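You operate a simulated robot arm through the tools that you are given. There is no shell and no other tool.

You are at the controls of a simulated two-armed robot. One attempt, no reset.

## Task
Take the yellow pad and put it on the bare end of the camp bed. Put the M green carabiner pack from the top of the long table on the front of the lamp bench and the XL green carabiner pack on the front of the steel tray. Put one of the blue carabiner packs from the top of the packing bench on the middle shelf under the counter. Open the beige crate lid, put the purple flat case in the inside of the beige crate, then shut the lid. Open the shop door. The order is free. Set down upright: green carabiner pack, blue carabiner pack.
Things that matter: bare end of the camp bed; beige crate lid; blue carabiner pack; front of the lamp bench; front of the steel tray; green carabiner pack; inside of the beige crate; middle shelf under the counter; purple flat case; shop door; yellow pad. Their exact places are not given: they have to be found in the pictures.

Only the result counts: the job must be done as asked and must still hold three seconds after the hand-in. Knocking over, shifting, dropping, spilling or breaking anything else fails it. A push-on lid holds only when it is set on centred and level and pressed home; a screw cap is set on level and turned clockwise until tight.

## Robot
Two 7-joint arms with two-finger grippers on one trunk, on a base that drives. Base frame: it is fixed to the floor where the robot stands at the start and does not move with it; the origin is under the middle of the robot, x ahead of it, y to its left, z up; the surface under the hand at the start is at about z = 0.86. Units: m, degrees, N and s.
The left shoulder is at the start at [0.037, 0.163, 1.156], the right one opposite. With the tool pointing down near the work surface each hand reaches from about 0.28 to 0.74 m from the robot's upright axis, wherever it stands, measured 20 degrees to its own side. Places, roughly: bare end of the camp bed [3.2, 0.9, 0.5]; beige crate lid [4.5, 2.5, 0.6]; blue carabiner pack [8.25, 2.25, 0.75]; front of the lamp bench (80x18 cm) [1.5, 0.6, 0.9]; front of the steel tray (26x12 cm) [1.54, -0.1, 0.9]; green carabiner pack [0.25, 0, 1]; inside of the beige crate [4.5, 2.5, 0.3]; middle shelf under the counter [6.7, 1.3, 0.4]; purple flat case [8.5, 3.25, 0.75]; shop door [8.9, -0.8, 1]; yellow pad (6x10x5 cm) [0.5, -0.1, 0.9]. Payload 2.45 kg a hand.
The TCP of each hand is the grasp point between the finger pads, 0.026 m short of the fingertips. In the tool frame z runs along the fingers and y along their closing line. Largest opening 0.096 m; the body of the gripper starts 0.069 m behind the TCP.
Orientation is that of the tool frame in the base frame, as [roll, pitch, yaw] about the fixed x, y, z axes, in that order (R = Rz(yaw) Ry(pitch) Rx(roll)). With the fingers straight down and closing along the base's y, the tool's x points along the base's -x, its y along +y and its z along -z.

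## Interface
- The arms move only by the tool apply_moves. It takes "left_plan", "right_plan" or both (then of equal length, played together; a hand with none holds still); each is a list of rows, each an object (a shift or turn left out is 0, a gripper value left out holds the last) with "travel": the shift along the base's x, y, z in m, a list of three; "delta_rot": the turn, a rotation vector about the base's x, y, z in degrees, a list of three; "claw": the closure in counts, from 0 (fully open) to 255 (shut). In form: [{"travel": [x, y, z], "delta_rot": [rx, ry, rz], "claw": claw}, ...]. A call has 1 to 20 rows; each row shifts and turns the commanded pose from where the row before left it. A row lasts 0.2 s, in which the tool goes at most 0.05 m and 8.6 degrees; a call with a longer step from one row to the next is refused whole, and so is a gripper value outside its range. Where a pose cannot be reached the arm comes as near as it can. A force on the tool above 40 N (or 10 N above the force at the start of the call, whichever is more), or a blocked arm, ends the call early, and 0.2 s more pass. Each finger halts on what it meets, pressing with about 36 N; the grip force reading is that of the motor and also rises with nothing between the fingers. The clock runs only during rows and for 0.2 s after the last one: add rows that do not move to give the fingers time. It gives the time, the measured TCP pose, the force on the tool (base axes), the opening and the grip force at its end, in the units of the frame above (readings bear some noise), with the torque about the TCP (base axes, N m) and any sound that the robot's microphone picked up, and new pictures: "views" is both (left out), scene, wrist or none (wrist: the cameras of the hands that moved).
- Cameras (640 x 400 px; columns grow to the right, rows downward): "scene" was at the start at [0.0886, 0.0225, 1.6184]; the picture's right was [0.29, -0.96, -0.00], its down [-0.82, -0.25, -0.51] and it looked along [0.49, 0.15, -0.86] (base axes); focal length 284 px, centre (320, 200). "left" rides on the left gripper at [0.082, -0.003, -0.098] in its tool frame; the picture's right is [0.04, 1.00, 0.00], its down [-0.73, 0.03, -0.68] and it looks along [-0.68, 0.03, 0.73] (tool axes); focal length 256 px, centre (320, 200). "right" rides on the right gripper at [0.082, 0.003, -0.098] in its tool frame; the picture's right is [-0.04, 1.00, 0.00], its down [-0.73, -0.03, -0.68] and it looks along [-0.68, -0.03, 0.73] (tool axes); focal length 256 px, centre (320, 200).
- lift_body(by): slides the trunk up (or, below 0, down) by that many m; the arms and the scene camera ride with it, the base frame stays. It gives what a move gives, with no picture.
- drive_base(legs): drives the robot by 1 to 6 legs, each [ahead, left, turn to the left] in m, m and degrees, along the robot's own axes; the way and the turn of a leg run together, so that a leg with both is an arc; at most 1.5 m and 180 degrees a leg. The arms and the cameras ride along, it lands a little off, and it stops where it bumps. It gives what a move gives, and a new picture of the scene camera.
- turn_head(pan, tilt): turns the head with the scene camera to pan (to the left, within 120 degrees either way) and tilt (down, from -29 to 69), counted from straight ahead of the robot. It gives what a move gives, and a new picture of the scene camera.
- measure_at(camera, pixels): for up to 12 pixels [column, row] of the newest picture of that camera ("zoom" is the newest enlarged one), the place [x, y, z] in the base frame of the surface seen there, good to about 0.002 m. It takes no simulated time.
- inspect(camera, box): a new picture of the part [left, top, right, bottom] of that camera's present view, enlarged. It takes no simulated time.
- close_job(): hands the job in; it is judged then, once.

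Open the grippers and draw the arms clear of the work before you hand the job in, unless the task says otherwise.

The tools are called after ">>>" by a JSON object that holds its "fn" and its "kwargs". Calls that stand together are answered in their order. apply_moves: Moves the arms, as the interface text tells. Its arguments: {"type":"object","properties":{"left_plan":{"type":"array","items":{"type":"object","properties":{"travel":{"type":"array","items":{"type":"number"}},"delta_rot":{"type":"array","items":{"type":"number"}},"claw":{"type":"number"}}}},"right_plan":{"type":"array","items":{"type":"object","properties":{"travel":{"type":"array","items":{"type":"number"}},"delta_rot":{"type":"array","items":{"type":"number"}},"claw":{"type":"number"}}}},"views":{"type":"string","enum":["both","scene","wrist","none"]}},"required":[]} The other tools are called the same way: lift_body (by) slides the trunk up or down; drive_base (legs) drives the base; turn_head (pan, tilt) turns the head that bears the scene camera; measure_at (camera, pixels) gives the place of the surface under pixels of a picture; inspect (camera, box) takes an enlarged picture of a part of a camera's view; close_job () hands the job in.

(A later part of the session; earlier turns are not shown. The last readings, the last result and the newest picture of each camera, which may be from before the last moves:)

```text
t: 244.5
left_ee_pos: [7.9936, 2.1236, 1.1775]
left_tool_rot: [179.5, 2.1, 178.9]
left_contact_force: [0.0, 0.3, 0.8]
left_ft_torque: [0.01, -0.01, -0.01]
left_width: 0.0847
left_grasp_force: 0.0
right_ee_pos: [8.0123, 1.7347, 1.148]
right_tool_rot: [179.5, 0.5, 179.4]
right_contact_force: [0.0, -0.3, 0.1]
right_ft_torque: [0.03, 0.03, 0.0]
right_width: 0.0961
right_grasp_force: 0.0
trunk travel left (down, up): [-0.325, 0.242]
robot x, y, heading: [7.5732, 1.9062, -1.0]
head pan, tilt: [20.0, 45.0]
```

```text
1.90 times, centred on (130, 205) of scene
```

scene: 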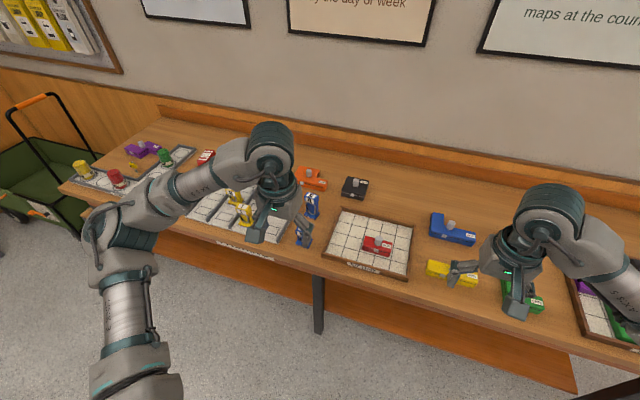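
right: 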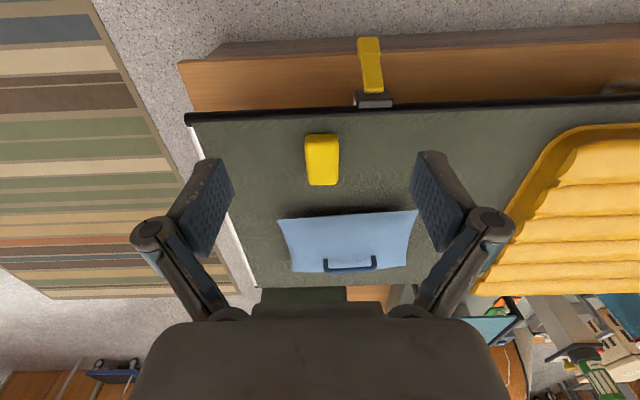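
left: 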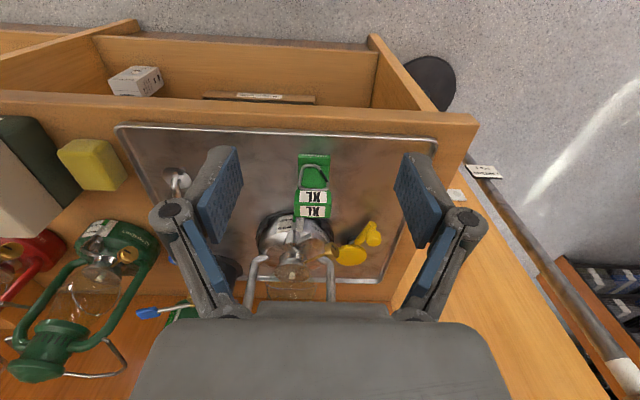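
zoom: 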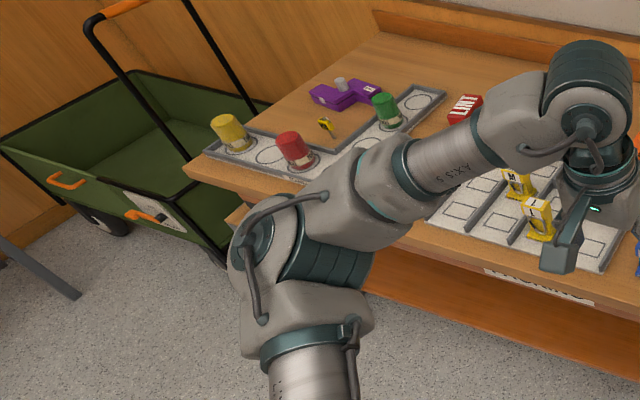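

Blue carabiner packs stand at (312,205) (XL) and under the left gripper at (303,232). Before grasping I look at the shelf compartments behind me.

>>> {"fn": "turn_head", "kwargs": {"pan": -120, "tilt": 40}}

>>> {"fn": "turn_head", "kwargs": {"pan": 120, "tilt": 40}}

```text
t: 246.8
left_ee_pos: [7.9931, 2.1202, 1.1786]
left_tool_rot: [179.4, 2.2, 179.1]
left_contact_force: [0.4, 0.3, -0.5]
left_ft_torque: [0.01, 0.01, -0.01]
left_width: 0.0849
left_grasp_force: 0.2
right_ee_pos: [8.0118, 1.7303, 1.1467]
right_tool_rot: [179.2, 0.5, 179.3]
right_contact_force: [0.0, -0.2, 0.3]
right_ft_torque: [0.02, -0.03, 0.0]
right_width: 0.0958
right_grasp_force: 0.1
trunk travel left (down, up): [-0.325, 0.242]
robot x, y, heading: [7.5754, 1.9015, -1.0]
head pan, tilt: [-120.0, 40.0]
```

scene: 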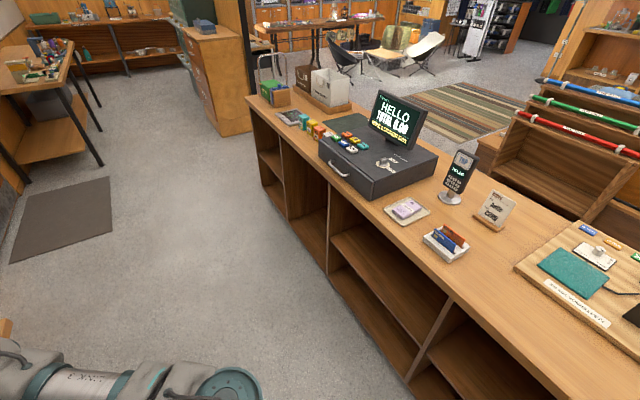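

```text
t: 250.1
left_ee_pos: [7.994, 2.1229, 1.1779]
left_tool_rot: [179.5, 2.1, 179.0]
left_contact_force: [0.1, 0.0, -0.3]
left_ft_torque: [-0.02, 0.0, 0.02]
left_width: 0.0847
left_grasp_force: 0.1
right_ee_pos: [8.0125, 1.7331, 1.1467]
right_tool_rot: [179.3, 0.4, 179.4]
right_contact_force: [0.5, -0.2, 0.1]
right_ft_torque: [0.01, -0.02, 0.02]
right_width: 0.0961
right_grasp_force: 0.1
trunk travel left (down, up): [-0.325, 0.242]
robot x, y, heading: [7.5736, 1.9059, -0.8]
head pan, tilt: [120.0, 40.0]
```

scene: 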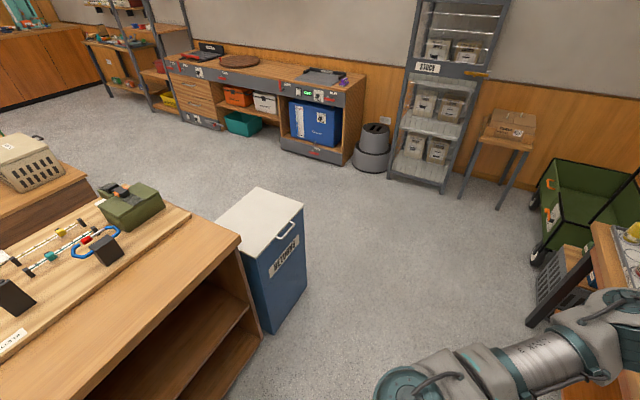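

The counter back has open bays with shelves. I look back again toward −120° and measure the bay whose centre is near y=1.3.

>>> {"fn": "turn_head", "kwargs": {"pan": -120, "tilt": 50}}

>>> {"fn": "inspect", "kwargs": {"camera": "scene", "box": [220, 60, 560, 400]}}

```text
t: 253.5
left_ee_pos: [7.9932, 2.1223, 1.1776]
left_tool_rot: [179.4, 2.1, 179.0]
left_contact_force: [0.1, 0.2, 0.2]
left_ft_torque: [-0.01, 0.0, 0.0]
left_width: 0.0848
left_grasp_force: 0.0
right_ee_pos: [8.0126, 1.7338, 1.1469]
right_tool_rot: [179.2, 0.5, 179.3]
right_contact_force: [-0.2, 0.0, -0.2]
right_ft_torque: [0.04, -0.01, -0.01]
right_width: 0.0957
right_grasp_force: 0.1
trunk travel left (down, up): [-0.325, 0.242]
robot x, y, heading: [7.5736, 1.9046, -0.9]
head pan, tilt: [-120.0, 50.0]
```

scene: 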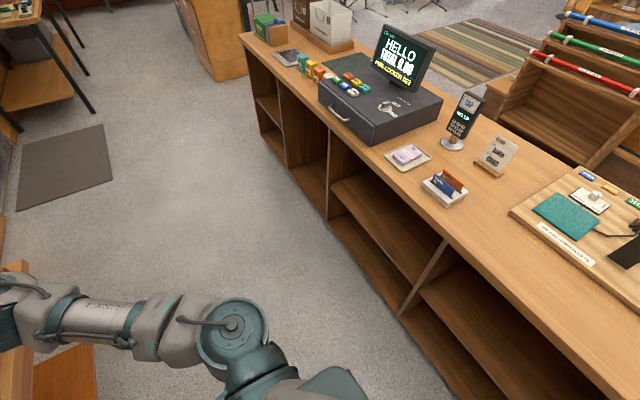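

```text
1.18 times, centred on (390, 230) of scene
```

zoom: 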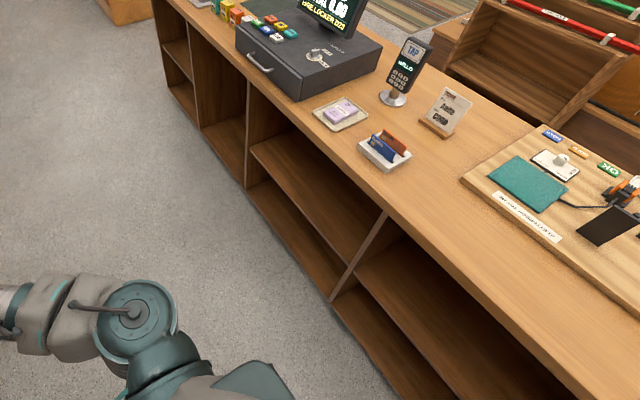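

>>> {"fn": "measure_at", "kwargs": {"camera": "scene", "pixels": [[332, 215], [445, 245], [410, 310], [385, 215], [400, 240], [350, 195], [370, 265], [275, 130], [305, 180], [480, 290], [325, 160], [430, 225]]}}

>>> {"fn": "measure_at", "kwargs": {"camera": "scene", "pixels": [[253, 95], [265, 105], [262, 130], [290, 150], [300, 120], [330, 130], [455, 255], [425, 300], [340, 225], [335, 185], [400, 205], [490, 320]]}}

```text
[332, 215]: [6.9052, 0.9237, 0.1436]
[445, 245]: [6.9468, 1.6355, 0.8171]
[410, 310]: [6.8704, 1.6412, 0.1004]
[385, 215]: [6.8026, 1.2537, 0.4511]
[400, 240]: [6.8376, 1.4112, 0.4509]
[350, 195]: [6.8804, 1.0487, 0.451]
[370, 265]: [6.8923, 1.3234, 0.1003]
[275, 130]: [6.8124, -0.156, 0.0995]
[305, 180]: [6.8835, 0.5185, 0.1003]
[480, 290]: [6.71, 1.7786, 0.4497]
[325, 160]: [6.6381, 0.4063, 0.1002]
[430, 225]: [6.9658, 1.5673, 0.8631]
```

```text
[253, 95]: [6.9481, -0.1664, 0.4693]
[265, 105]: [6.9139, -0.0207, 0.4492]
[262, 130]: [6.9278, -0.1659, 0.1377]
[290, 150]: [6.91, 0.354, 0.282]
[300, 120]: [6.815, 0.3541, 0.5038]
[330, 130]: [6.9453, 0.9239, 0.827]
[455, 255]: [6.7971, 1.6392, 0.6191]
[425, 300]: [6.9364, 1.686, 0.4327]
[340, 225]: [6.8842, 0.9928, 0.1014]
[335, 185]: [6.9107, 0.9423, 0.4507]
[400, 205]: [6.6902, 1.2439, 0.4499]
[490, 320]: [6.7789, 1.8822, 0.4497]
```

The bay spans y 0.93–1.635 with its shelf at z=0.45 and underside ≈0.87, so the pack should be grasped with the hand near horizontal. I turn back to the bench, move the left hand aside, and study the blue packs.

>>> {"fn": "turn_head", "kwargs": {"pan": 20, "tilt": 50}}

>>> {"fn": "apply_moves", "kwargs": {"left_plan": [{"travel": [-0.03, 0.035, 0], "claw": 0}, {"travel": [-0.03, 0.035, 0]}, {"travel": [-0.03, 0.035, 0]}, {}], "views": "both"}}

```text
t: 255.8
left_ee_pos: [7.9943, 2.123, 1.1783]
left_tool_rot: [179.4, 2.1, 179.0]
left_contact_force: [0.1, -0.1, 0.0]
left_ft_torque: [-0.01, 0.02, 0.0]
left_width: 0.0846
left_grasp_force: 0.1
right_ee_pos: [8.011, 1.7336, 1.1476]
right_tool_rot: [179.3, 0.4, 179.3]
right_contact_force: [0.0, 0.1, 0.4]
right_ft_torque: [0.0, 0.02, 0.01]
right_width: 0.0959
right_grasp_force: 0.0
trunk travel left (down, up): [-0.325, 0.242]
robot x, y, heading: [7.5712, 1.9087, -0.9]
head pan, tilt: [20.0, 50.0]
```

scene: 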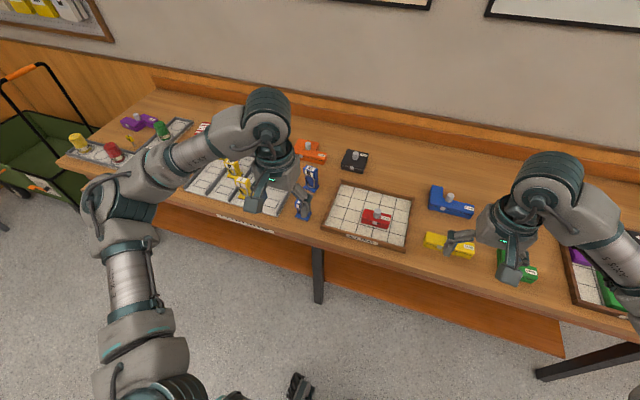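

```text
t: 256.8
left_ee_pos: [7.9053, 2.2265, 1.1756]
left_tool_rot: [179.5, 2.0, 178.9]
left_contact_force: [0.8, 0.3, 0.1]
left_ft_torque: [0.01, -0.01, -0.03]
left_width: 0.0961
left_grasp_force: 0.2
right_ee_pos: [8.0133, 1.7319, 1.1463]
right_tool_rot: [179.3, 0.5, 179.2]
right_contact_force: [0.3, 0.8, -0.5]
right_ft_torque: [0.01, 0.04, -0.01]
right_width: 0.0959
right_grasp_force: 0.0
trunk travel left (down, up): [-0.325, 0.242]
robot x, y, heading: [7.5726, 1.9063, -1.0]
head pan, tilt: [20.0, 50.0]
```

scene: 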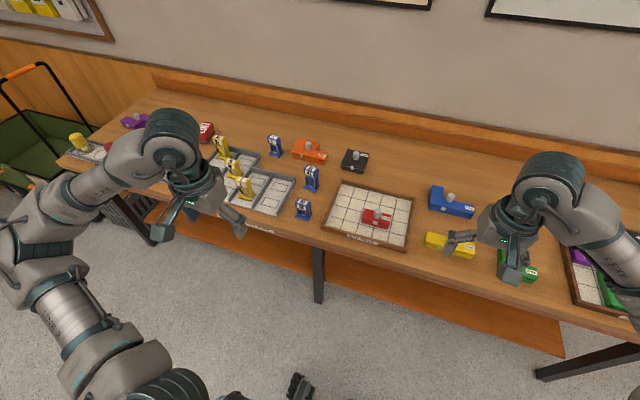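
left: 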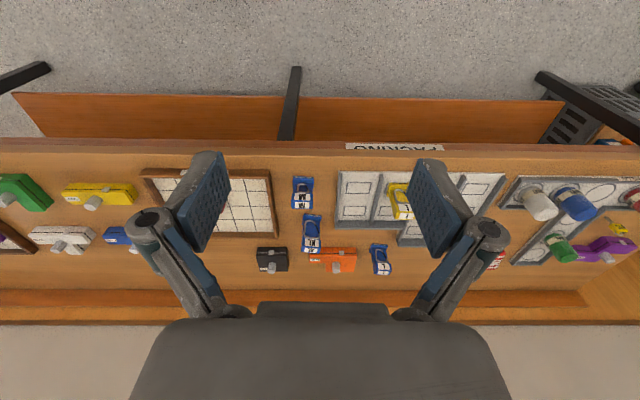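

Three blue packs are visible at (303,208), (311,178) and (275,145). I zoom in and measure the nearest one.

>>> {"fn": "inspect", "kwargs": {"camera": "scene", "box": [190, 120, 350, 240]}}

>>> {"fn": "measure_at", "kwargs": {"camera": "zoom", "pixels": [[440, 315], [480, 325], [430, 335], [478, 340], [437, 385], [480, 390], [455, 320], [470, 200], [478, 215], [335, 70], [400, 350], [545, 330]]}}

```text
3.33 times, centred on (270, 180) of scene
```

zoom: 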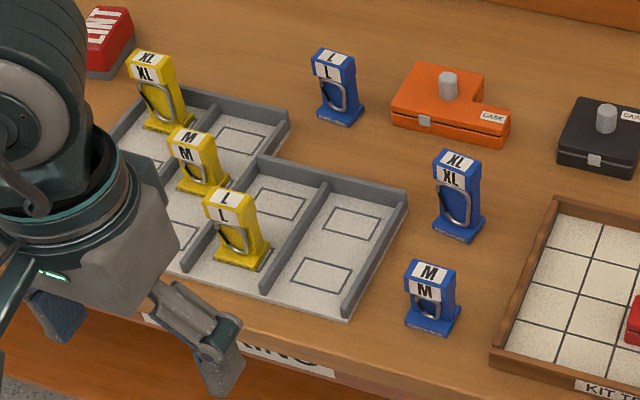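

```text
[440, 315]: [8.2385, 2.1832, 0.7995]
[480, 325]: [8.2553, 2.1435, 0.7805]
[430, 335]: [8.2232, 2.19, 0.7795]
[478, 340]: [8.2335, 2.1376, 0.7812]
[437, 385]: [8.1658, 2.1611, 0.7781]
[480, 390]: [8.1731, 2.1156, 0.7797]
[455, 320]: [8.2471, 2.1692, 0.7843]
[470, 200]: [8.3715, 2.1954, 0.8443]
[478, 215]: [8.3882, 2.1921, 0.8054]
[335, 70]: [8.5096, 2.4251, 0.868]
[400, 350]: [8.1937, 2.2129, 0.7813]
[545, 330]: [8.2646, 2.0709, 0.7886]
```

The nearest blue pack (M) is at zoom (432,295). I measure its head and base corners.

>>> {"fn": "measure_at", "kwargs": {"camera": "zoom", "pixels": [[410, 263], [455, 270], [408, 280], [450, 287], [432, 275], [405, 322], [452, 330], [430, 300], [458, 300], [330, 315], [520, 250], [500, 345]]}}

>>> {"fn": "inspect", "kwargs": {"camera": "left", "box": [260, 150, 420, 300]}}

```text
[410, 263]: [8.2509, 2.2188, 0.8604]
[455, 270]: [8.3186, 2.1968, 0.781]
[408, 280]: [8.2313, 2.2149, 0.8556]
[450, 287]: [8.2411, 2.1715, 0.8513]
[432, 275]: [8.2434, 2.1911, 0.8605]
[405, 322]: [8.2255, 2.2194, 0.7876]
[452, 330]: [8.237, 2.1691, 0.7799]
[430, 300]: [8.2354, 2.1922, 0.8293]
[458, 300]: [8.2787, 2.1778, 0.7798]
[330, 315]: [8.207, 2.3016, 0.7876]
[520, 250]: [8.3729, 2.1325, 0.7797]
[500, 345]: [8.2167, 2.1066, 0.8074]
```

```text
2.67 times, centred on (340, 225) of left
```

zoom: 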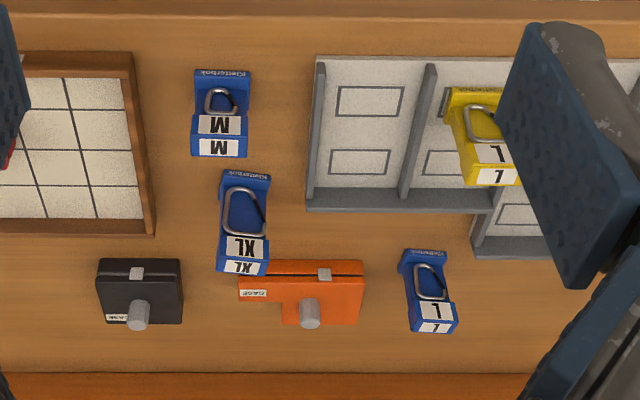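

>>> {"fn": "measure_at", "kwargs": {"camera": "zoom", "pixels": [[193, 140], [246, 140], [194, 154], [246, 156], [197, 72], [248, 74], [222, 148], [125, 60], [150, 230], [310, 60], [220, 270], [222, 20]]}}

```text
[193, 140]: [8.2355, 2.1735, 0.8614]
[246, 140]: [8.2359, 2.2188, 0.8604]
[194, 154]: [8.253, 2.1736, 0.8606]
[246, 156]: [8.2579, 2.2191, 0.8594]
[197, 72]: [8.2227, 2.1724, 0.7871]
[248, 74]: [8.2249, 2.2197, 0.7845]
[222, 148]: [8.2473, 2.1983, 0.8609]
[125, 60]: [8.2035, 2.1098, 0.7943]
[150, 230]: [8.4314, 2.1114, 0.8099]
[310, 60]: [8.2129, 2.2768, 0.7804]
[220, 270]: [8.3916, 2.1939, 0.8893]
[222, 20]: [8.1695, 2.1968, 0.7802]
```

Blue M's head centre is (8.247,2.196), top z 0.8605; neighbours are at y≤2.11 and y≥2.277. I tilt the left hand 60° toward horizontal (facing +x) while moving it forward in free space.

>>> {"fn": "apply_moves", "kwargs": {"left_plan": [{"travel": [0.025, 0, 0], "delta_rot": [0, -7.5, 0]}, {"travel": [0.025, 0, 0], "delta_rot": [0, -7.5, 0]}, {"travel": [0.025, 0, 0], "delta_rot": [0, -7.5, 0]}, {"travel": [0.025, 0, 0], "delta_rot": [0, -7.5, 0]}, {"travel": [0.025, 0, 0], "delta_rot": [0, -7.5, 0]}, {"travel": [0.025, 0, 0], "delta_rot": [0, -7.5, 0]}, {"travel": [0.025, 0, 0], "delta_rot": [0, -7.5, 0]}, {"travel": [0.02, 0, 0], "delta_rot": [0, -5.5, 0]}, {}], "views": "both"}}

```text
t: 258.8
left_ee_pos: [8.0971, 2.2279, 1.1764]
left_tool_rot: [177.8, 60.2, 178.0]
left_contact_force: [0.6, 0.3, -0.1]
left_ft_torque: [0.0, 0.0, 0.04]
left_width: 0.0958
left_grasp_force: 0.2
right_ee_pos: [8.0117, 1.7334, 1.1474]
right_tool_rot: [179.4, 0.5, 179.2]
right_contact_force: [0.5, -0.4, 0.2]
right_ft_torque: [0.02, 0.0, -0.01]
right_width: 0.0962
right_grasp_force: 0.0
trunk travel left (down, up): [-0.325, 0.242]
robot x, y, heading: [7.5717, 1.9062, -1.1]
head pan, tilt: [20.0, 50.0]
```

scene: 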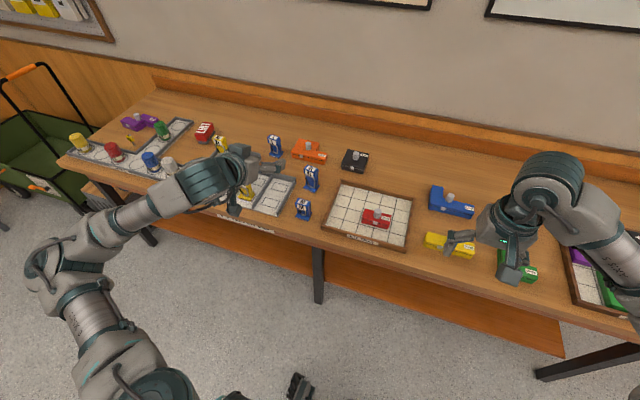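
left: 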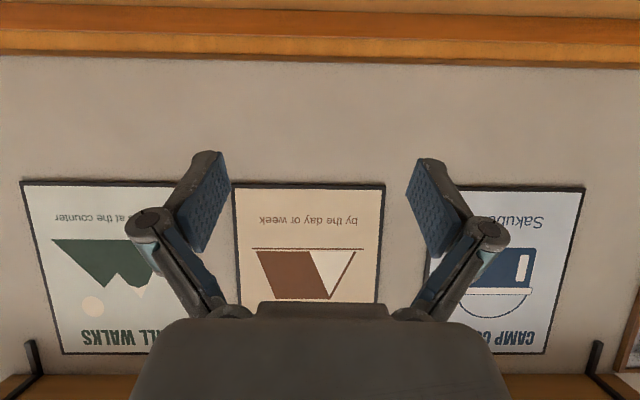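

The hand is tilted ≈30° below horizontal. I align y to the pack, level the roll, and lower in front of the bench edge to z≈0.86.

>>> {"fn": "apply_moves", "kwargs": {"left_plan": [{"travel": [0, -0.016, -0.04], "delta_rot": [-1.1, 0, 0]}, {"travel": [0, -0.016, -0.04]}, {"travel": [0, 0, -0.046]}, {"travel": [0, 0, -0.046]}, {"travel": [0, 0, -0.046]}, {"travel": [0, 0, -0.046]}, {"travel": [0, 0, -0.046]}, {}], "views": "both"}}

```text
t: 260.6
left_ee_pos: [8.0971, 2.1944, 0.9575]
left_tool_rot: [-180.0, 60.1, 179.9]
left_contact_force: [1.1, 0.2, -0.6]
left_ft_torque: [0.0, 0.02, 0.01]
left_width: 0.0963
left_grasp_force: 0.1
left hand out of reach, approached as far as the arm can: row 6, 7
right_ee_pos: [8.0123, 1.7333, 1.147]
right_tool_rot: [179.3, 0.5, 179.3]
right_contact_force: [0.0, 0.7, -0.4]
right_ft_torque: [0.01, -0.01, 0.0]
right_width: 0.0957
right_grasp_force: 0.0
trunk travel left (down, up): [-0.325, 0.242]
robot x, y, heading: [7.5726, 1.9033, -0.9]
head pan, tilt: [20.0, 50.0]
```

scene: 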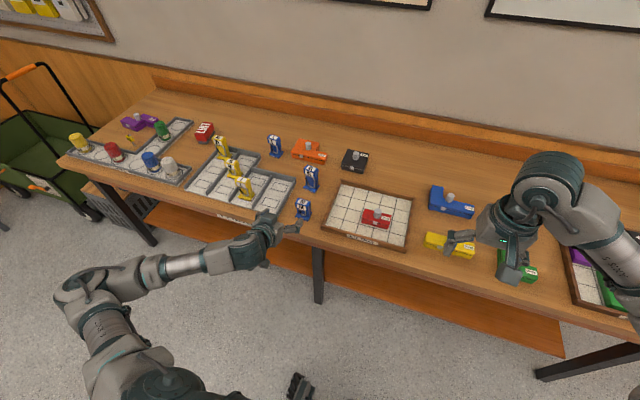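
left: 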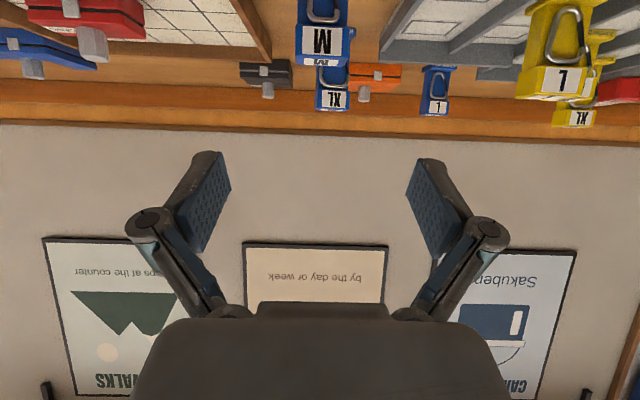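

The arm hits its limit at z≈0.957 in this tilt, so I lower the trunk a little and check the reading.

>>> {"fn": "lift_body", "kwargs": {"by": -0.06}}

>>> {"fn": "apply_moves", "kwargs": {"left_plan": [{}], "views": "none"}}

```text
t: 261.6
left_ee_pos: [8.0961, 2.1955, 0.8974]
left_tool_rot: [-179.9, 60.2, 179.8]
left_contact_force: [-0.2, -0.7, 0.5]
left_ft_torque: [0.01, 0.01, 0.0]
left_width: 0.0959
left_grasp_force: 0.0
right_ee_pos: [8.0114, 1.7344, 1.0885]
right_tool_rot: [179.3, 0.6, 179.3]
right_contact_force: [-0.1, -0.2, 0.8]
right_ft_torque: [0.01, -0.01, 0.0]
right_width: 0.0961
right_grasp_force: 0.0
trunk travel left (down, up): [-0.265, 0.302]
robot x, y, heading: [7.5731, 1.903, -1.1]
head pan, tilt: [20.0, 50.0]
```

```text
t: 262.0
left_ee_pos: [8.0965, 2.195, 0.8978]
left_tool_rot: [-179.9, 60.1, 179.9]
left_contact_force: [0.0, -0.5, -0.6]
left_ft_torque: [-0.04, 0.0, -0.01]
left_width: 0.0959
left_grasp_force: 0.0
right_ee_pos: [8.0123, 1.7339, 1.0865]
right_tool_rot: [179.3, 0.5, 179.3]
right_contact_force: [-0.4, 0.6, -0.1]
right_ft_torque: [0.0, 0.01, -0.02]
right_width: 0.096
right_grasp_force: 0.1
trunk travel left (down, up): [-0.265, 0.302]
robot x, y, heading: [7.5728, 1.9048, -1.0]
head pan, tilt: [20.0, 50.0]
```

The hand rides with the trunk cleanly. I lower another 0.055 m to bring the TCP to about 0.843.

>>> {"fn": "lift_body", "kwargs": {"by": -0.055}}

>>> {"fn": "apply_moves", "kwargs": {"left_plan": [{}], "views": "both"}}

```text
t: 262.9
left_ee_pos: [8.0955, 2.1949, 0.8425]
left_tool_rot: [-179.9, 60.3, 179.9]
left_contact_force: [0.2, 0.1, 0.7]
left_ft_torque: [-0.02, -0.03, 0.01]
left_width: 0.0957
left_grasp_force: 0.2
right_ee_pos: [8.0106, 1.7332, 1.033]
right_tool_rot: [179.3, 0.5, 179.3]
right_contact_force: [-0.4, -0.1, 0.2]
right_ft_torque: [0.02, 0.01, 0.01]
right_width: 0.0963
right_grasp_force: 0.2
trunk travel left (down, up): [-0.21, 0.357]
robot x, y, heading: [7.5711, 1.9048, -0.8]
head pan, tilt: [20.0, 50.0]
```

```text
t: 263.3
left_ee_pos: [8.0964, 2.1948, 0.8422]
left_tool_rot: [180.0, 60.1, 179.9]
left_contact_force: [0.4, 0.5, 0.6]
left_ft_torque: [0.01, 0.02, 0.02]
left_width: 0.0963
left_grasp_force: 0.0
right_ee_pos: [8.0115, 1.7345, 1.0321]
right_tool_rot: [179.2, 0.5, 179.2]
right_contact_force: [-0.2, -0.6, -0.2]
right_ft_torque: [0.0, -0.01, -0.02]
right_width: 0.096
right_grasp_force: 0.1
trunk travel left (down, up): [-0.21, 0.357]
robot x, y, heading: [7.5743, 1.9034, -0.9]
head pan, tilt: [20.0, 50.0]
```

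scene: 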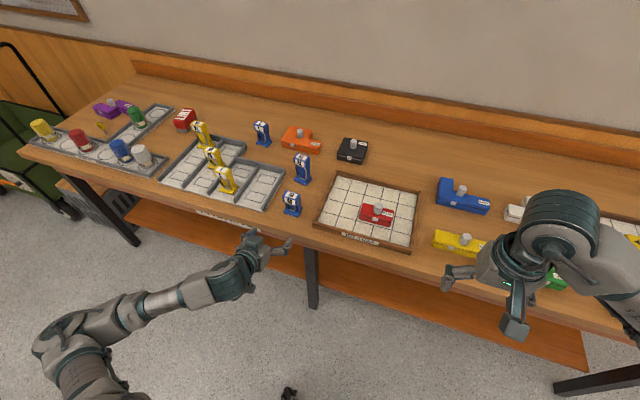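
left: 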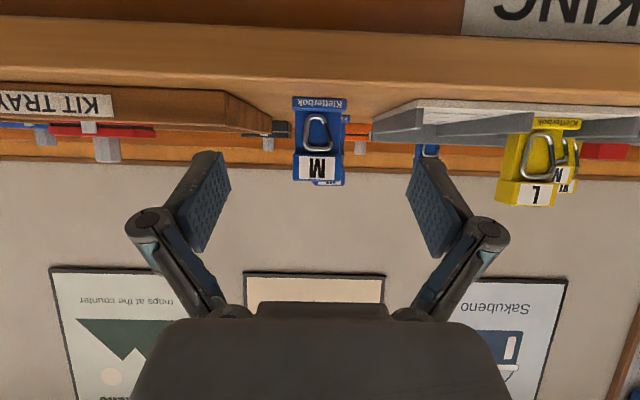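

Blue M is centred (column 320) between the fingers. I advance 0.11 m and check.

>>> {"fn": "apply_moves", "kwargs": {"left_plan": [{"travel": [0.04, 0, 0]}, {"travel": [0.04, 0, 0]}, {"travel": [0.03, 0, 0]}, {}], "views": "both"}}

```text
t: 264.3
left_ee_pos: [8.2061, 2.1949, 0.8422]
left_tool_rot: [-179.9, 60.0, 179.9]
left_contact_force: [0.3, 0.3, 0.1]
left_ft_torque: [-0.03, -0.01, 0.03]
left_width: 0.0962
left_grasp_force: 0.0
right_ee_pos: [8.0122, 1.7336, 1.0322]
right_tool_rot: [179.3, 0.5, 179.3]
right_contact_force: [0.5, -0.3, 0.0]
right_ft_torque: [-0.01, 0.0, -0.01]
right_width: 0.0959
right_grasp_force: 0.0
trunk travel left (down, up): [-0.21, 0.357]
robot x, y, heading: [7.5727, 1.9051, -1.1]
head pan, tilt: [20.0, 50.0]
```

scene: 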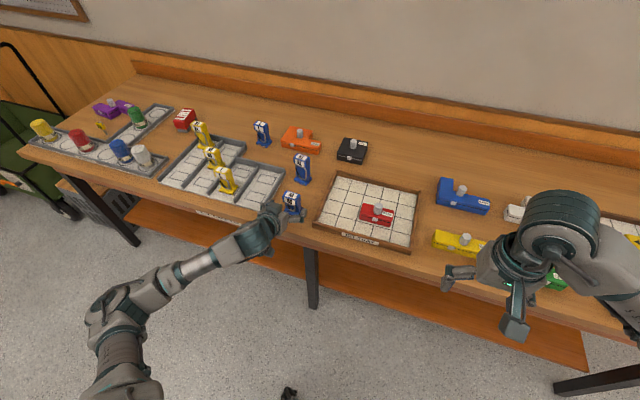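
left: 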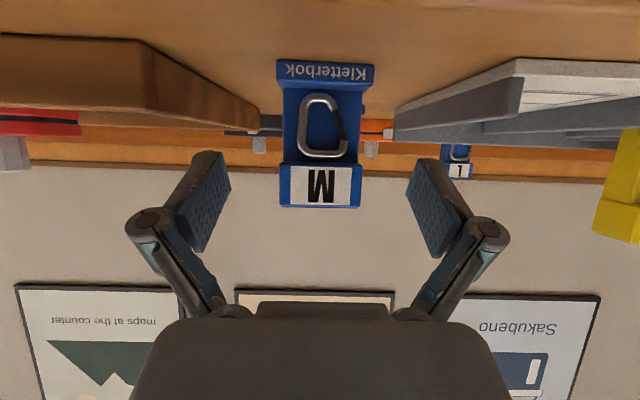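

Well centred. I advance the last 4 cm and close on the pack.

>>> {"fn": "apply_moves", "kwargs": {"left_plan": [{"travel": [0.02, 0, 0]}, {"travel": [0.02, 0, 0.001]}, {}, {"claw": 255}, {"claw": 255}, {"claw": 255}, {"claw": 255}], "views": "wrist"}}

```text
t: 265.9
left_ee_pos: [8.2473, 2.1948, 0.8444]
left_tool_rot: [179.9, 60.0, 179.8]
left_contact_force: [1.9, -1.0, 3.7]
left_ft_torque: [-0.13, -0.14, 0.02]
left_width: 0.0493
left_grasp_force: 35.6
right_ee_pos: [8.0109, 1.7327, 1.0317]
right_tool_rot: [179.3, 0.4, 179.3]
right_contact_force: [0.6, -0.5, -0.1]
right_ft_torque: [0.02, 0.0, 0.0]
right_width: 0.0961
right_grasp_force: 0.1
trunk travel left (down, up): [-0.21, 0.357]
robot x, y, heading: [7.5724, 1.9045, -1.0]
head pan, tilt: [20.0, 50.0]
```

left: 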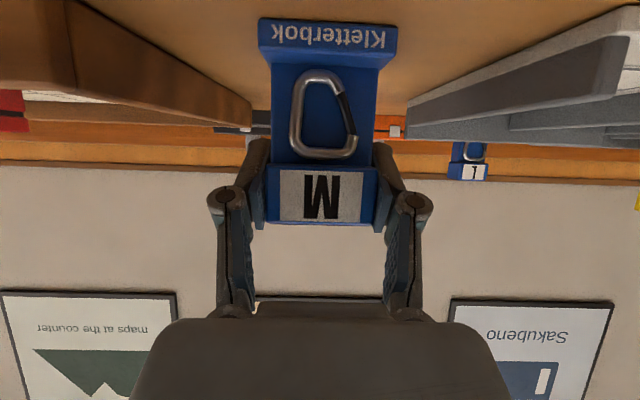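

Gripped at width 0.049. I lift 10 cm and draw back from the bench.

>>> {"fn": "apply_moves", "kwargs": {"left_plan": [{"travel": [0, 0, 0.03]}, {"travel": [0, 0, 0.04]}, {"travel": [0, 0, 0.04]}, {"travel": [-0.045, 0, 0.01]}, {"travel": [-0.045, 0, 0.01]}, {"travel": [-0.045, -0.01, 0.01]}, {}], "views": "both"}}

```text
t: 267.5
left_ee_pos: [8.1116, 2.1873, 0.9807]
left_tool_rot: [179.9, 60.0, 179.9]
left_contact_force: [-0.4, -0.4, -1.6]
left_ft_torque: [0.04, 0.01, 0.0]
left_width: 0.0491
left_grasp_force: 36.4
right_ee_pos: [8.0122, 1.7347, 1.0317]
right_tool_rot: [179.3, 0.3, 179.2]
right_contact_force: [0.5, 0.2, -1.0]
right_ft_torque: [-0.02, 0.04, -0.02]
right_width: 0.096
right_grasp_force: 0.0
trunk travel left (down, up): [-0.21, 0.357]
robot x, y, heading: [7.5733, 1.9061, -0.9]
head pan, tilt: [20.0, 50.0]
```

scene: 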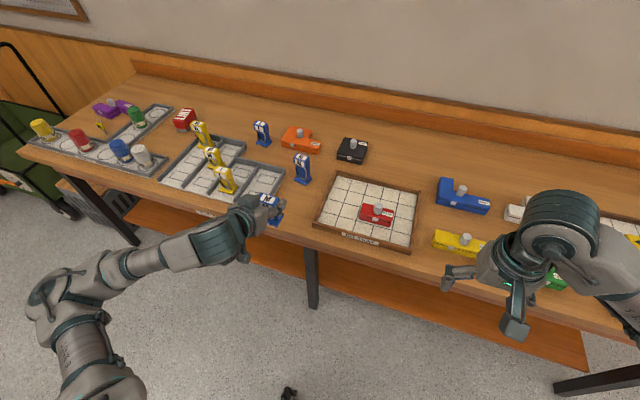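
left: 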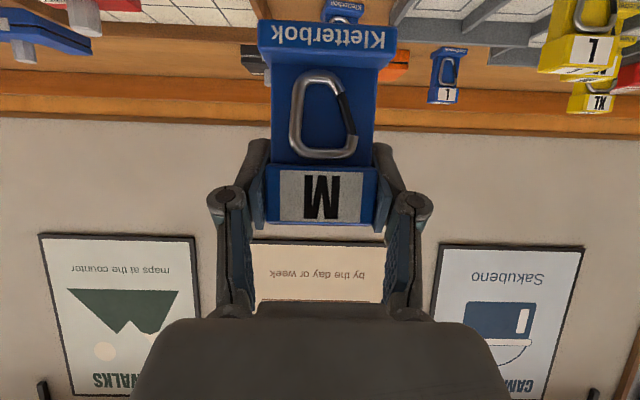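

Blue M is held upright in a tilted hand. I retract the left hand, raise the trunk for clearance, and turn around to face the counter's back.

>>> {"fn": "apply_moves", "kwargs": {"left_plan": [{"travel": [-0.04, -0.01, 0.02]}, {"travel": [-0.04, -0.01, 0.02]}, {"travel": [-0.02, 0, 0]}, {}], "views": "none"}}

>>> {"fn": "lift_body", "kwargs": {"by": 0.1}}

```text
t: 268.5
left_ee_pos: [8.0531, 2.174, 1.0396]
left_tool_rot: [180.0, 60.0, 180.0]
left_contact_force: [0.4, -0.5, -1.1]
left_ft_torque: [-0.04, 0.02, 0.01]
left_width: 0.0493
left_grasp_force: 35.6
left hand out of reach, approached as far as the arm can: row 2, 3
right_ee_pos: [8.0117, 1.7338, 1.0316]
right_tool_rot: [179.3, 0.5, 179.4]
right_contact_force: [1.7, 0.3, 0.7]
right_ft_torque: [-0.03, 0.0, 0.01]
right_width: 0.0962
right_grasp_force: 0.1
trunk travel left (down, up): [-0.21, 0.357]
robot x, y, heading: [7.5714, 1.9066, -1.4]
head pan, tilt: [20.0, 50.0]
```

```text
t: 269.9
left_ee_pos: [8.0533, 2.1716, 1.1399]
left_tool_rot: [-180.0, 60.0, 179.8]
left_contact_force: [0.3, -0.1, -1.9]
left_ft_torque: [-0.01, 0.0, -0.01]
left_width: 0.0493
left_grasp_force: 36.1
right_ee_pos: [8.013, 1.7337, 1.1303]
right_tool_rot: [179.4, 0.4, 179.4]
right_contact_force: [-0.3, 0.5, -0.9]
right_ft_torque: [-0.01, -0.02, 0.0]
right_width: 0.096
right_grasp_force: 0.1
trunk travel left (down, up): [-0.31, 0.257]
robot x, y, heading: [7.5716, 1.9065, -0.9]
head pan, tilt: [20.0, 50.0]
```

The left hand's sweep radius is ≈0.58 m, which clears the counter (x 6.945) and bench. I turn 180° left.

>>> {"fn": "drive_base", "kwargs": {"legs": [[0, 0, 90], [0, 0, 90.9]]}}

>>> {"fn": "turn_head", "kwargs": {"pan": 10, "tilt": 45}}

```text
t: 278.0
left_ee_pos: [7.1082, 1.6124, 1.1407]
left_tool_rot: [179.9, 60.1, 3.1]
left_contact_force: [0.3, 0.4, -2.0]
left_ft_torque: [-0.03, -0.01, 0.0]
left_width: 0.0495
left_grasp_force: 35.5
right_ee_pos: [7.1267, 2.0511, 1.1327]
right_tool_rot: [179.3, 0.5, 2.5]
right_contact_force: [0.8, 0.5, -0.4]
right_ft_torque: [0.04, 0.01, 0.02]
right_width: 0.096
right_grasp_force: 0.1
trunk travel left (down, up): [-0.31, 0.257]
robot x, y, heading: [7.57, 1.9054, -178.0]
head pan, tilt: [20.0, 50.0]
```

scene: 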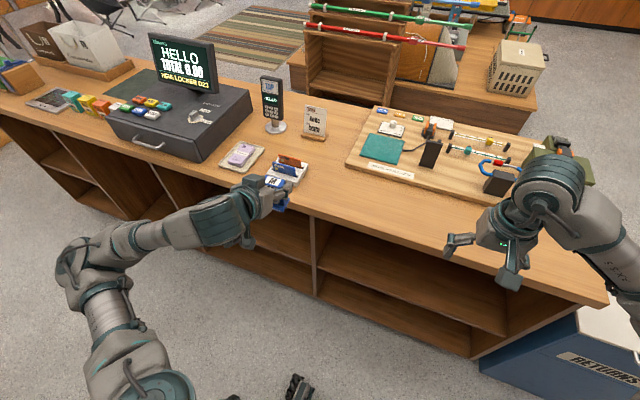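

```text
t: 278.7
left_ee_pos: [7.1128, 1.6117, 1.1413]
left_tool_rot: [-180.0, 60.2, 3.1]
left_contact_force: [-0.6, 0.0, -1.3]
left_ft_torque: [0.03, -0.04, -0.01]
left_width: 0.0493
left_grasp_force: 35.6
right_ee_pos: [7.1298, 2.0515, 1.1331]
right_tool_rot: [179.4, 0.7, 2.5]
right_contact_force: [0.5, -0.2, -0.5]
right_ft_torque: [0.03, 0.0, -0.02]
right_width: 0.0959
right_grasp_force: 0.1
trunk travel left (down, up): [-0.31, 0.257]
robot x, y, heading: [7.5728, 1.9066, -177.8]
head pan, tilt: [10.0, 45.0]
```

scene: 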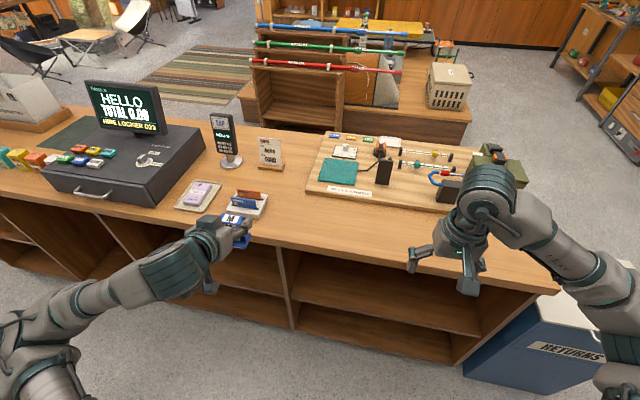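

The target bay (y 0.93–1.635) is left of the divider at (287,290). I strafe left 0.36 m, straighten, and move 5 cm ahead, then lower the trunk while watching readings.

>>> {"fn": "drive_base", "kwargs": {"legs": [[0.03, 0.36, -2.2]]}}

>>> {"fn": "lift_body", "kwargs": {"by": -0.28}}

>>> {"fn": "turn_head", "kwargs": {"pan": 15, "tilt": 35}}

>>> {"fn": "apply_moves", "kwargs": {"left_plan": [{}], "views": "both"}}

```text
t: 281.0
left_ee_pos: [7.0768, 1.2928, 1.145]
left_tool_rot: [178.5, 60.4, -0.6]
left_contact_force: [0.5, 1.9, -0.6]
left_ft_torque: [-0.05, 0.0, 0.12]
left_width: 0.0495
left_grasp_force: 36.0
right_ee_pos: [7.1122, 1.7297, 1.1317]
right_tool_rot: [178.6, 0.7, 0.0]
right_contact_force: [-0.7, 0.9, 0.6]
right_ft_torque: [-0.11, -0.05, -0.01]
right_width: 0.0959
right_grasp_force: 0.1
trunk travel left (down, up): [-0.31, 0.257]
robot x, y, heading: [7.5478, 1.5483, 179.8]
head pan, tilt: [10.0, 45.0]
```

scene: 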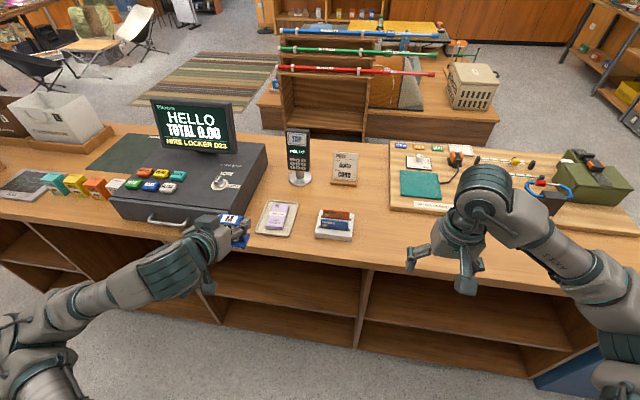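

```text
t: 283.9
left_ee_pos: [7.0366, 1.2682, 0.7023]
left_tool_rot: [-179.8, 39.0, 0.9]
left_contact_force: [0.5, -0.3, -1.3]
left_ft_torque: [0.07, 0.03, -0.06]
left_width: 0.049
left_grasp_force: 36.1
right_ee_pos: [7.116, 1.7052, 0.8576]
right_tool_rot: [179.8, 0.9, 0.1]
right_contact_force: [0.1, 0.1, 0.8]
right_ft_torque: [0.06, 0.03, 0.02]
right_width: 0.096
right_grasp_force: 0.1
trunk travel left (down, up): [-0.03, 0.537]
robot x, y, heading: [7.5497, 1.5447, 180.0]
head pan, tilt: [10.0, 45.0]
```

```text
t: 284.6
left_ee_pos: [7.0369, 1.2703, 0.7014]
left_tool_rot: [-179.8, 39.0, 0.9]
left_contact_force: [0.3, -0.7, -1.9]
left_ft_torque: [0.03, 0.0, -0.02]
left_width: 0.0492
left_grasp_force: 36.7
right_ee_pos: [7.1143, 1.7073, 0.8564]
right_tool_rot: [179.8, 0.8, 0.0]
right_contact_force: [-0.6, -0.9, 0.2]
right_ft_torque: [0.02, 0.01, -0.03]
right_width: 0.0958
right_grasp_force: 0.0
trunk travel left (down, up): [-0.03, 0.537]
robot x, y, heading: [7.5481, 1.5468, 179.8]
head pan, tilt: [15.0, 35.0]
```

scene: 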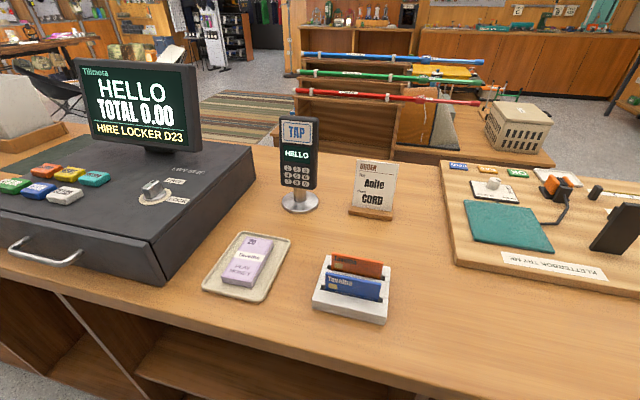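

```text
t: 285.0
left_ee_pos: [7.0368, 1.2797, 0.7044]
left_tool_rot: [179.6, 39.1, 0.2]
left_contact_force: [-0.6, 0.9, -2.2]
left_ft_torque: [0.0, 0.0, 0.01]
left_width: 0.0492
left_grasp_force: 35.7
right_ee_pos: [7.1146, 1.7168, 0.8553]
right_tool_rot: [179.3, 0.9, -0.1]
right_contact_force: [-0.6, 0.3, -0.5]
right_ft_torque: [-0.02, -0.02, -0.01]
right_width: 0.0959
right_grasp_force: 0.0
trunk travel left (down, up): [-0.03, 0.537]
robot x, y, heading: [7.5496, 1.5496, 180.1]
head pan, tilt: [15.0, 35.0]
```

scene: 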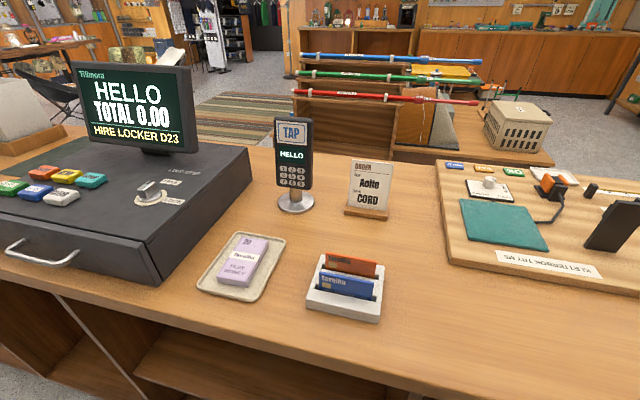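
left: 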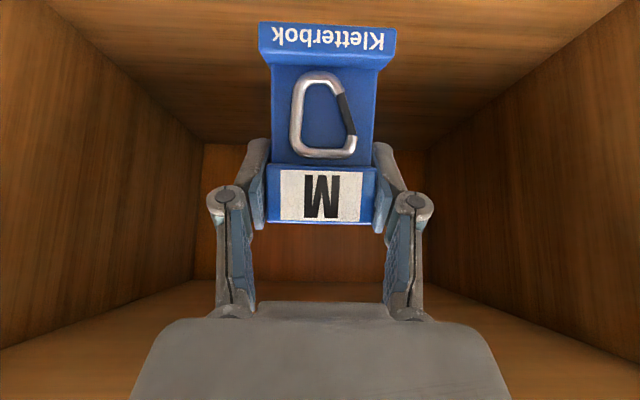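

The trunk drop changed the hand to pitch 39° (z 0.704), as it had been at a reach limit. I rotate it back toward 60° while moving slightly forward into the bay at this height, in small steps.

>>> {"fn": "apply_moves", "kwargs": {"left_plan": [{"travel": [-0.015, 0, 0], "delta_rot": [0, 5, 0]}, {"travel": [-0.015, 0, 0], "delta_rot": [0, 5, 0]}, {"travel": [-0.015, 0, 0], "delta_rot": [0, 5, 0]}, {"travel": [-0.015, 0, 0], "delta_rot": [0, 5, 0]}, {}], "views": "both"}}

```text
t: 286.2
left_ee_pos: [6.9777, 1.2732, 0.7026]
left_tool_rot: [-179.7, 59.2, 0.9]
left_contact_force: [-0.7, 0.5, -1.9]
left_ft_torque: [-0.03, -0.04, 0.01]
left_width: 0.0493
left_grasp_force: 36.3
right_ee_pos: [7.1161, 1.7115, 0.855]
right_tool_rot: [179.6, 0.8, 0.1]
right_contact_force: [-0.3, 0.5, 0.6]
right_ft_torque: [-0.01, -0.01, 0.02]
right_width: 0.096
right_grasp_force: 0.1
trunk travel left (down, up): [-0.03, 0.537]
robot x, y, heading: [7.5494, 1.5507, 179.8]
head pan, tilt: [15.0, 35.0]
```

scene: 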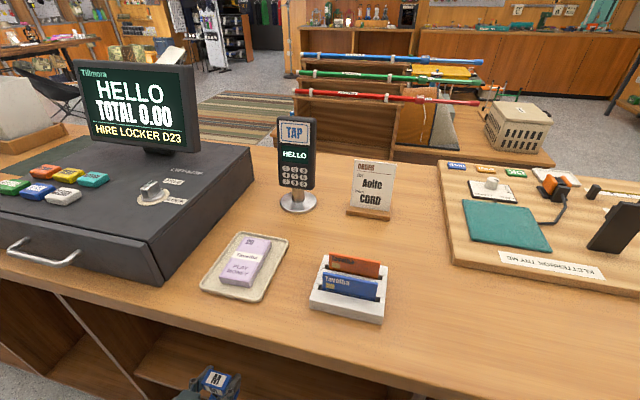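
left: 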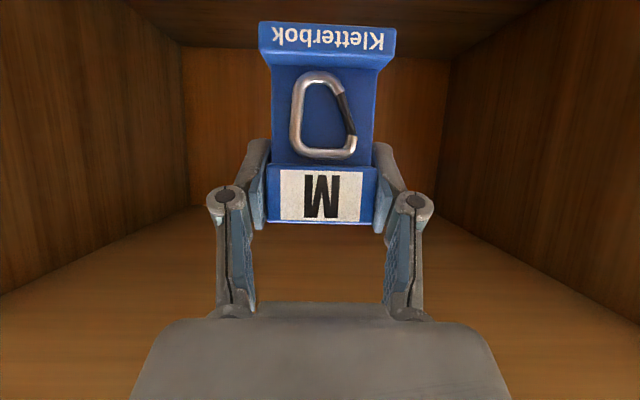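

Pitch is back to 59° at (6.978,1.273,0.703). I move forward 0.12 m into the bay, then descend in steps.

>>> {"fn": "apply_moves", "kwargs": {"left_plan": [{"travel": [-0.04, 0, 0]}, {"travel": [-0.04, 0, 0], "delta_rot": [0, 0.8, 0]}, {"travel": [-0.04, 0, -0.01]}, {"travel": [0, 0, -0.03]}, {"travel": [0, 0, -0.03]}, {"travel": [0, 0, -0.03]}, {}], "views": "both"}}

```text
t: 287.8
left_ee_pos: [6.8564, 1.2725, 0.6245]
left_tool_rot: [-179.7, 59.7, 0.9]
left_contact_force: [0.1, -0.6, -1.0]
left_ft_torque: [0.04, 0.02, -0.01]
left_width: 0.0493
left_grasp_force: 35.8
left hand out of reach, approached as far as the arm can: row 6
right_ee_pos: [7.1146, 1.7122, 0.8546]
right_tool_rot: [179.5, 0.8, 0.1]
right_contact_force: [-0.3, 0.9, 0.2]
right_ft_torque: [0.02, -0.02, -0.01]
right_width: 0.0961
right_grasp_force: 0.1
trunk travel left (down, up): [-0.03, 0.537]
robot x, y, heading: [7.5486, 1.5477, 179.6]
head pan, tilt: [15.0, 35.0]
```

scene: 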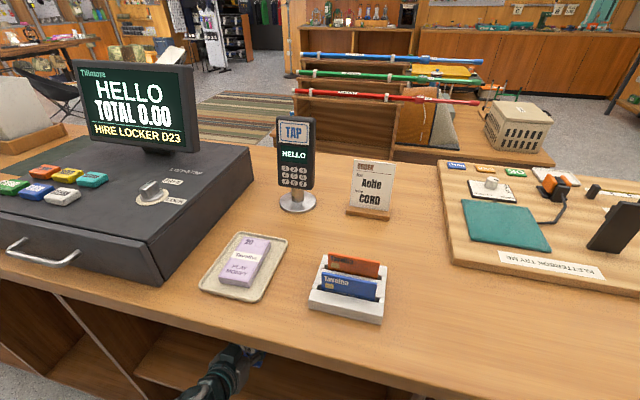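
left: 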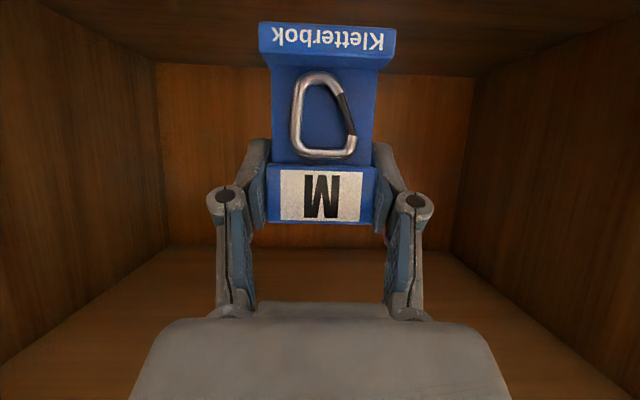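

At this tilt the arm bottoms out at z≈0.62, too high for the 0.45 shelf (need ≈0.514). I test inside the bay whether a steeper tilt (pitch ≈35°) can get lower, with the pack still in hand.

>>> {"fn": "apply_moves", "kwargs": {"left_plan": [{"travel": [0, 0, 0.005], "delta_rot": [0, -5, 0]}, {"travel": [0, 0, 0], "delta_rot": [0, -5, 0]}, {"travel": [0, 0, 0], "delta_rot": [0, -5, 0]}, {"travel": [0, 0, 0], "delta_rot": [0, -5, 0]}, {"travel": [0, 0, -0.02], "delta_rot": [0, -5, 0]}, {"travel": [0, 0, -0.02]}, {"travel": [0, 0, -0.02]}, {}], "views": "wrist"}}

```text
t: 289.6
left_ee_pos: [6.8562, 1.2735, 0.5674]
left_tool_rot: [179.7, 35.0, 0.5]
left_contact_force: [0.1, -0.2, -0.7]
left_ft_torque: [0.03, 0.03, 0.02]
left_width: 0.0495
left_grasp_force: 36.0
right_ee_pos: [7.1154, 1.7127, 0.8562]
right_tool_rot: [179.4, 0.8, 0.0]
right_contact_force: [0.0, 0.7, -0.2]
right_ft_torque: [-0.03, 0.02, -0.01]
right_width: 0.0961
right_grasp_force: 0.1
trunk travel left (down, up): [-0.03, 0.537]
robot x, y, heading: [7.5513, 1.5491, 180.0]
head pan, tilt: [15.0, 35.0]
```

left: 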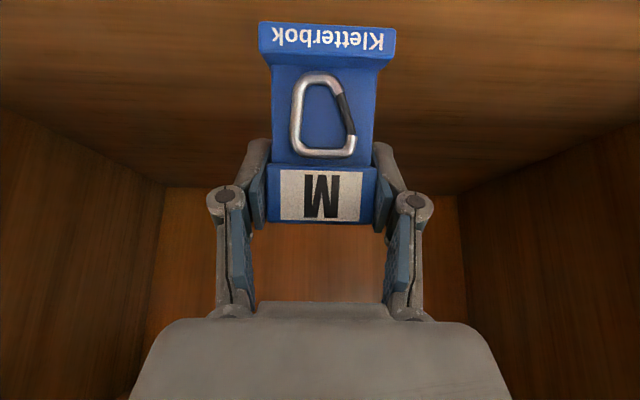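

A steeper tilt reaches lower, so I'll re-grasp the pack at pitch ≈30°. I back out of the bay, then use a free part of the counter top for the re-grasp; measuring it now.

>>> {"fn": "measure_at", "kwargs": {"camera": "scene", "pixels": [[470, 330], [430, 340], [380, 305], [320, 295], [250, 300], [285, 235], [520, 370], [445, 245], [400, 270], [480, 270], [450, 385], [200, 290]]}}

>>> {"fn": "apply_moves", "kwargs": {"left_plan": [{"travel": [0, 0, 0.03]}, {"travel": [0.01, 0, 0.03]}, {"travel": [0.04, 0, 0.02]}, {"travel": [0.045, 0, 0]}, {"travel": [0.045, 0, 0]}, {"travel": [0.045, 0, 0]}, {}], "views": "wrist"}}

```text
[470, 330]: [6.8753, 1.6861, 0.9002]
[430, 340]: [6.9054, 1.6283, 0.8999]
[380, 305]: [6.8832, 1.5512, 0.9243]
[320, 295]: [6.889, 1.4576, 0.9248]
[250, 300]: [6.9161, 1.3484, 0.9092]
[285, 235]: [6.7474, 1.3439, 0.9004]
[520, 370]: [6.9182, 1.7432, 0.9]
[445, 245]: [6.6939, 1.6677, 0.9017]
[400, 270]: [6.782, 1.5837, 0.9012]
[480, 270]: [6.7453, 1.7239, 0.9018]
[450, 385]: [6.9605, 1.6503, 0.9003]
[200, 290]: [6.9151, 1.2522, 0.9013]
```

```text
t: 291.2
left_ee_pos: [7.0418, 1.2729, 0.6486]
left_tool_rot: [179.9, 34.8, 0.5]
left_contact_force: [0.2, 0.1, -0.8]
left_ft_torque: [-0.01, 0.05, 0.0]
left_width: 0.0492
left_grasp_force: 36.1
right_ee_pos: [7.1148, 1.7123, 0.8543]
right_tool_rot: [179.5, 0.7, 0.0]
right_contact_force: [0.4, -0.9, 0.4]
right_ft_torque: [0.0, 0.07, -0.01]
right_width: 0.096
right_grasp_force: 0.0
trunk travel left (down, up): [-0.03, 0.537]
robot x, y, heading: [7.5519, 1.5534, 180.0]
head pan, tilt: [15.0, 35.0]
```

left: 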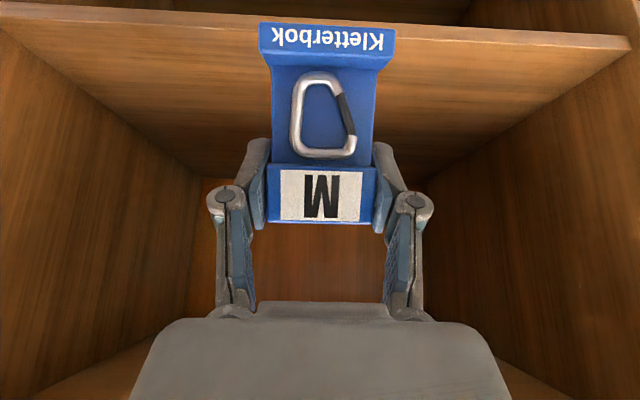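

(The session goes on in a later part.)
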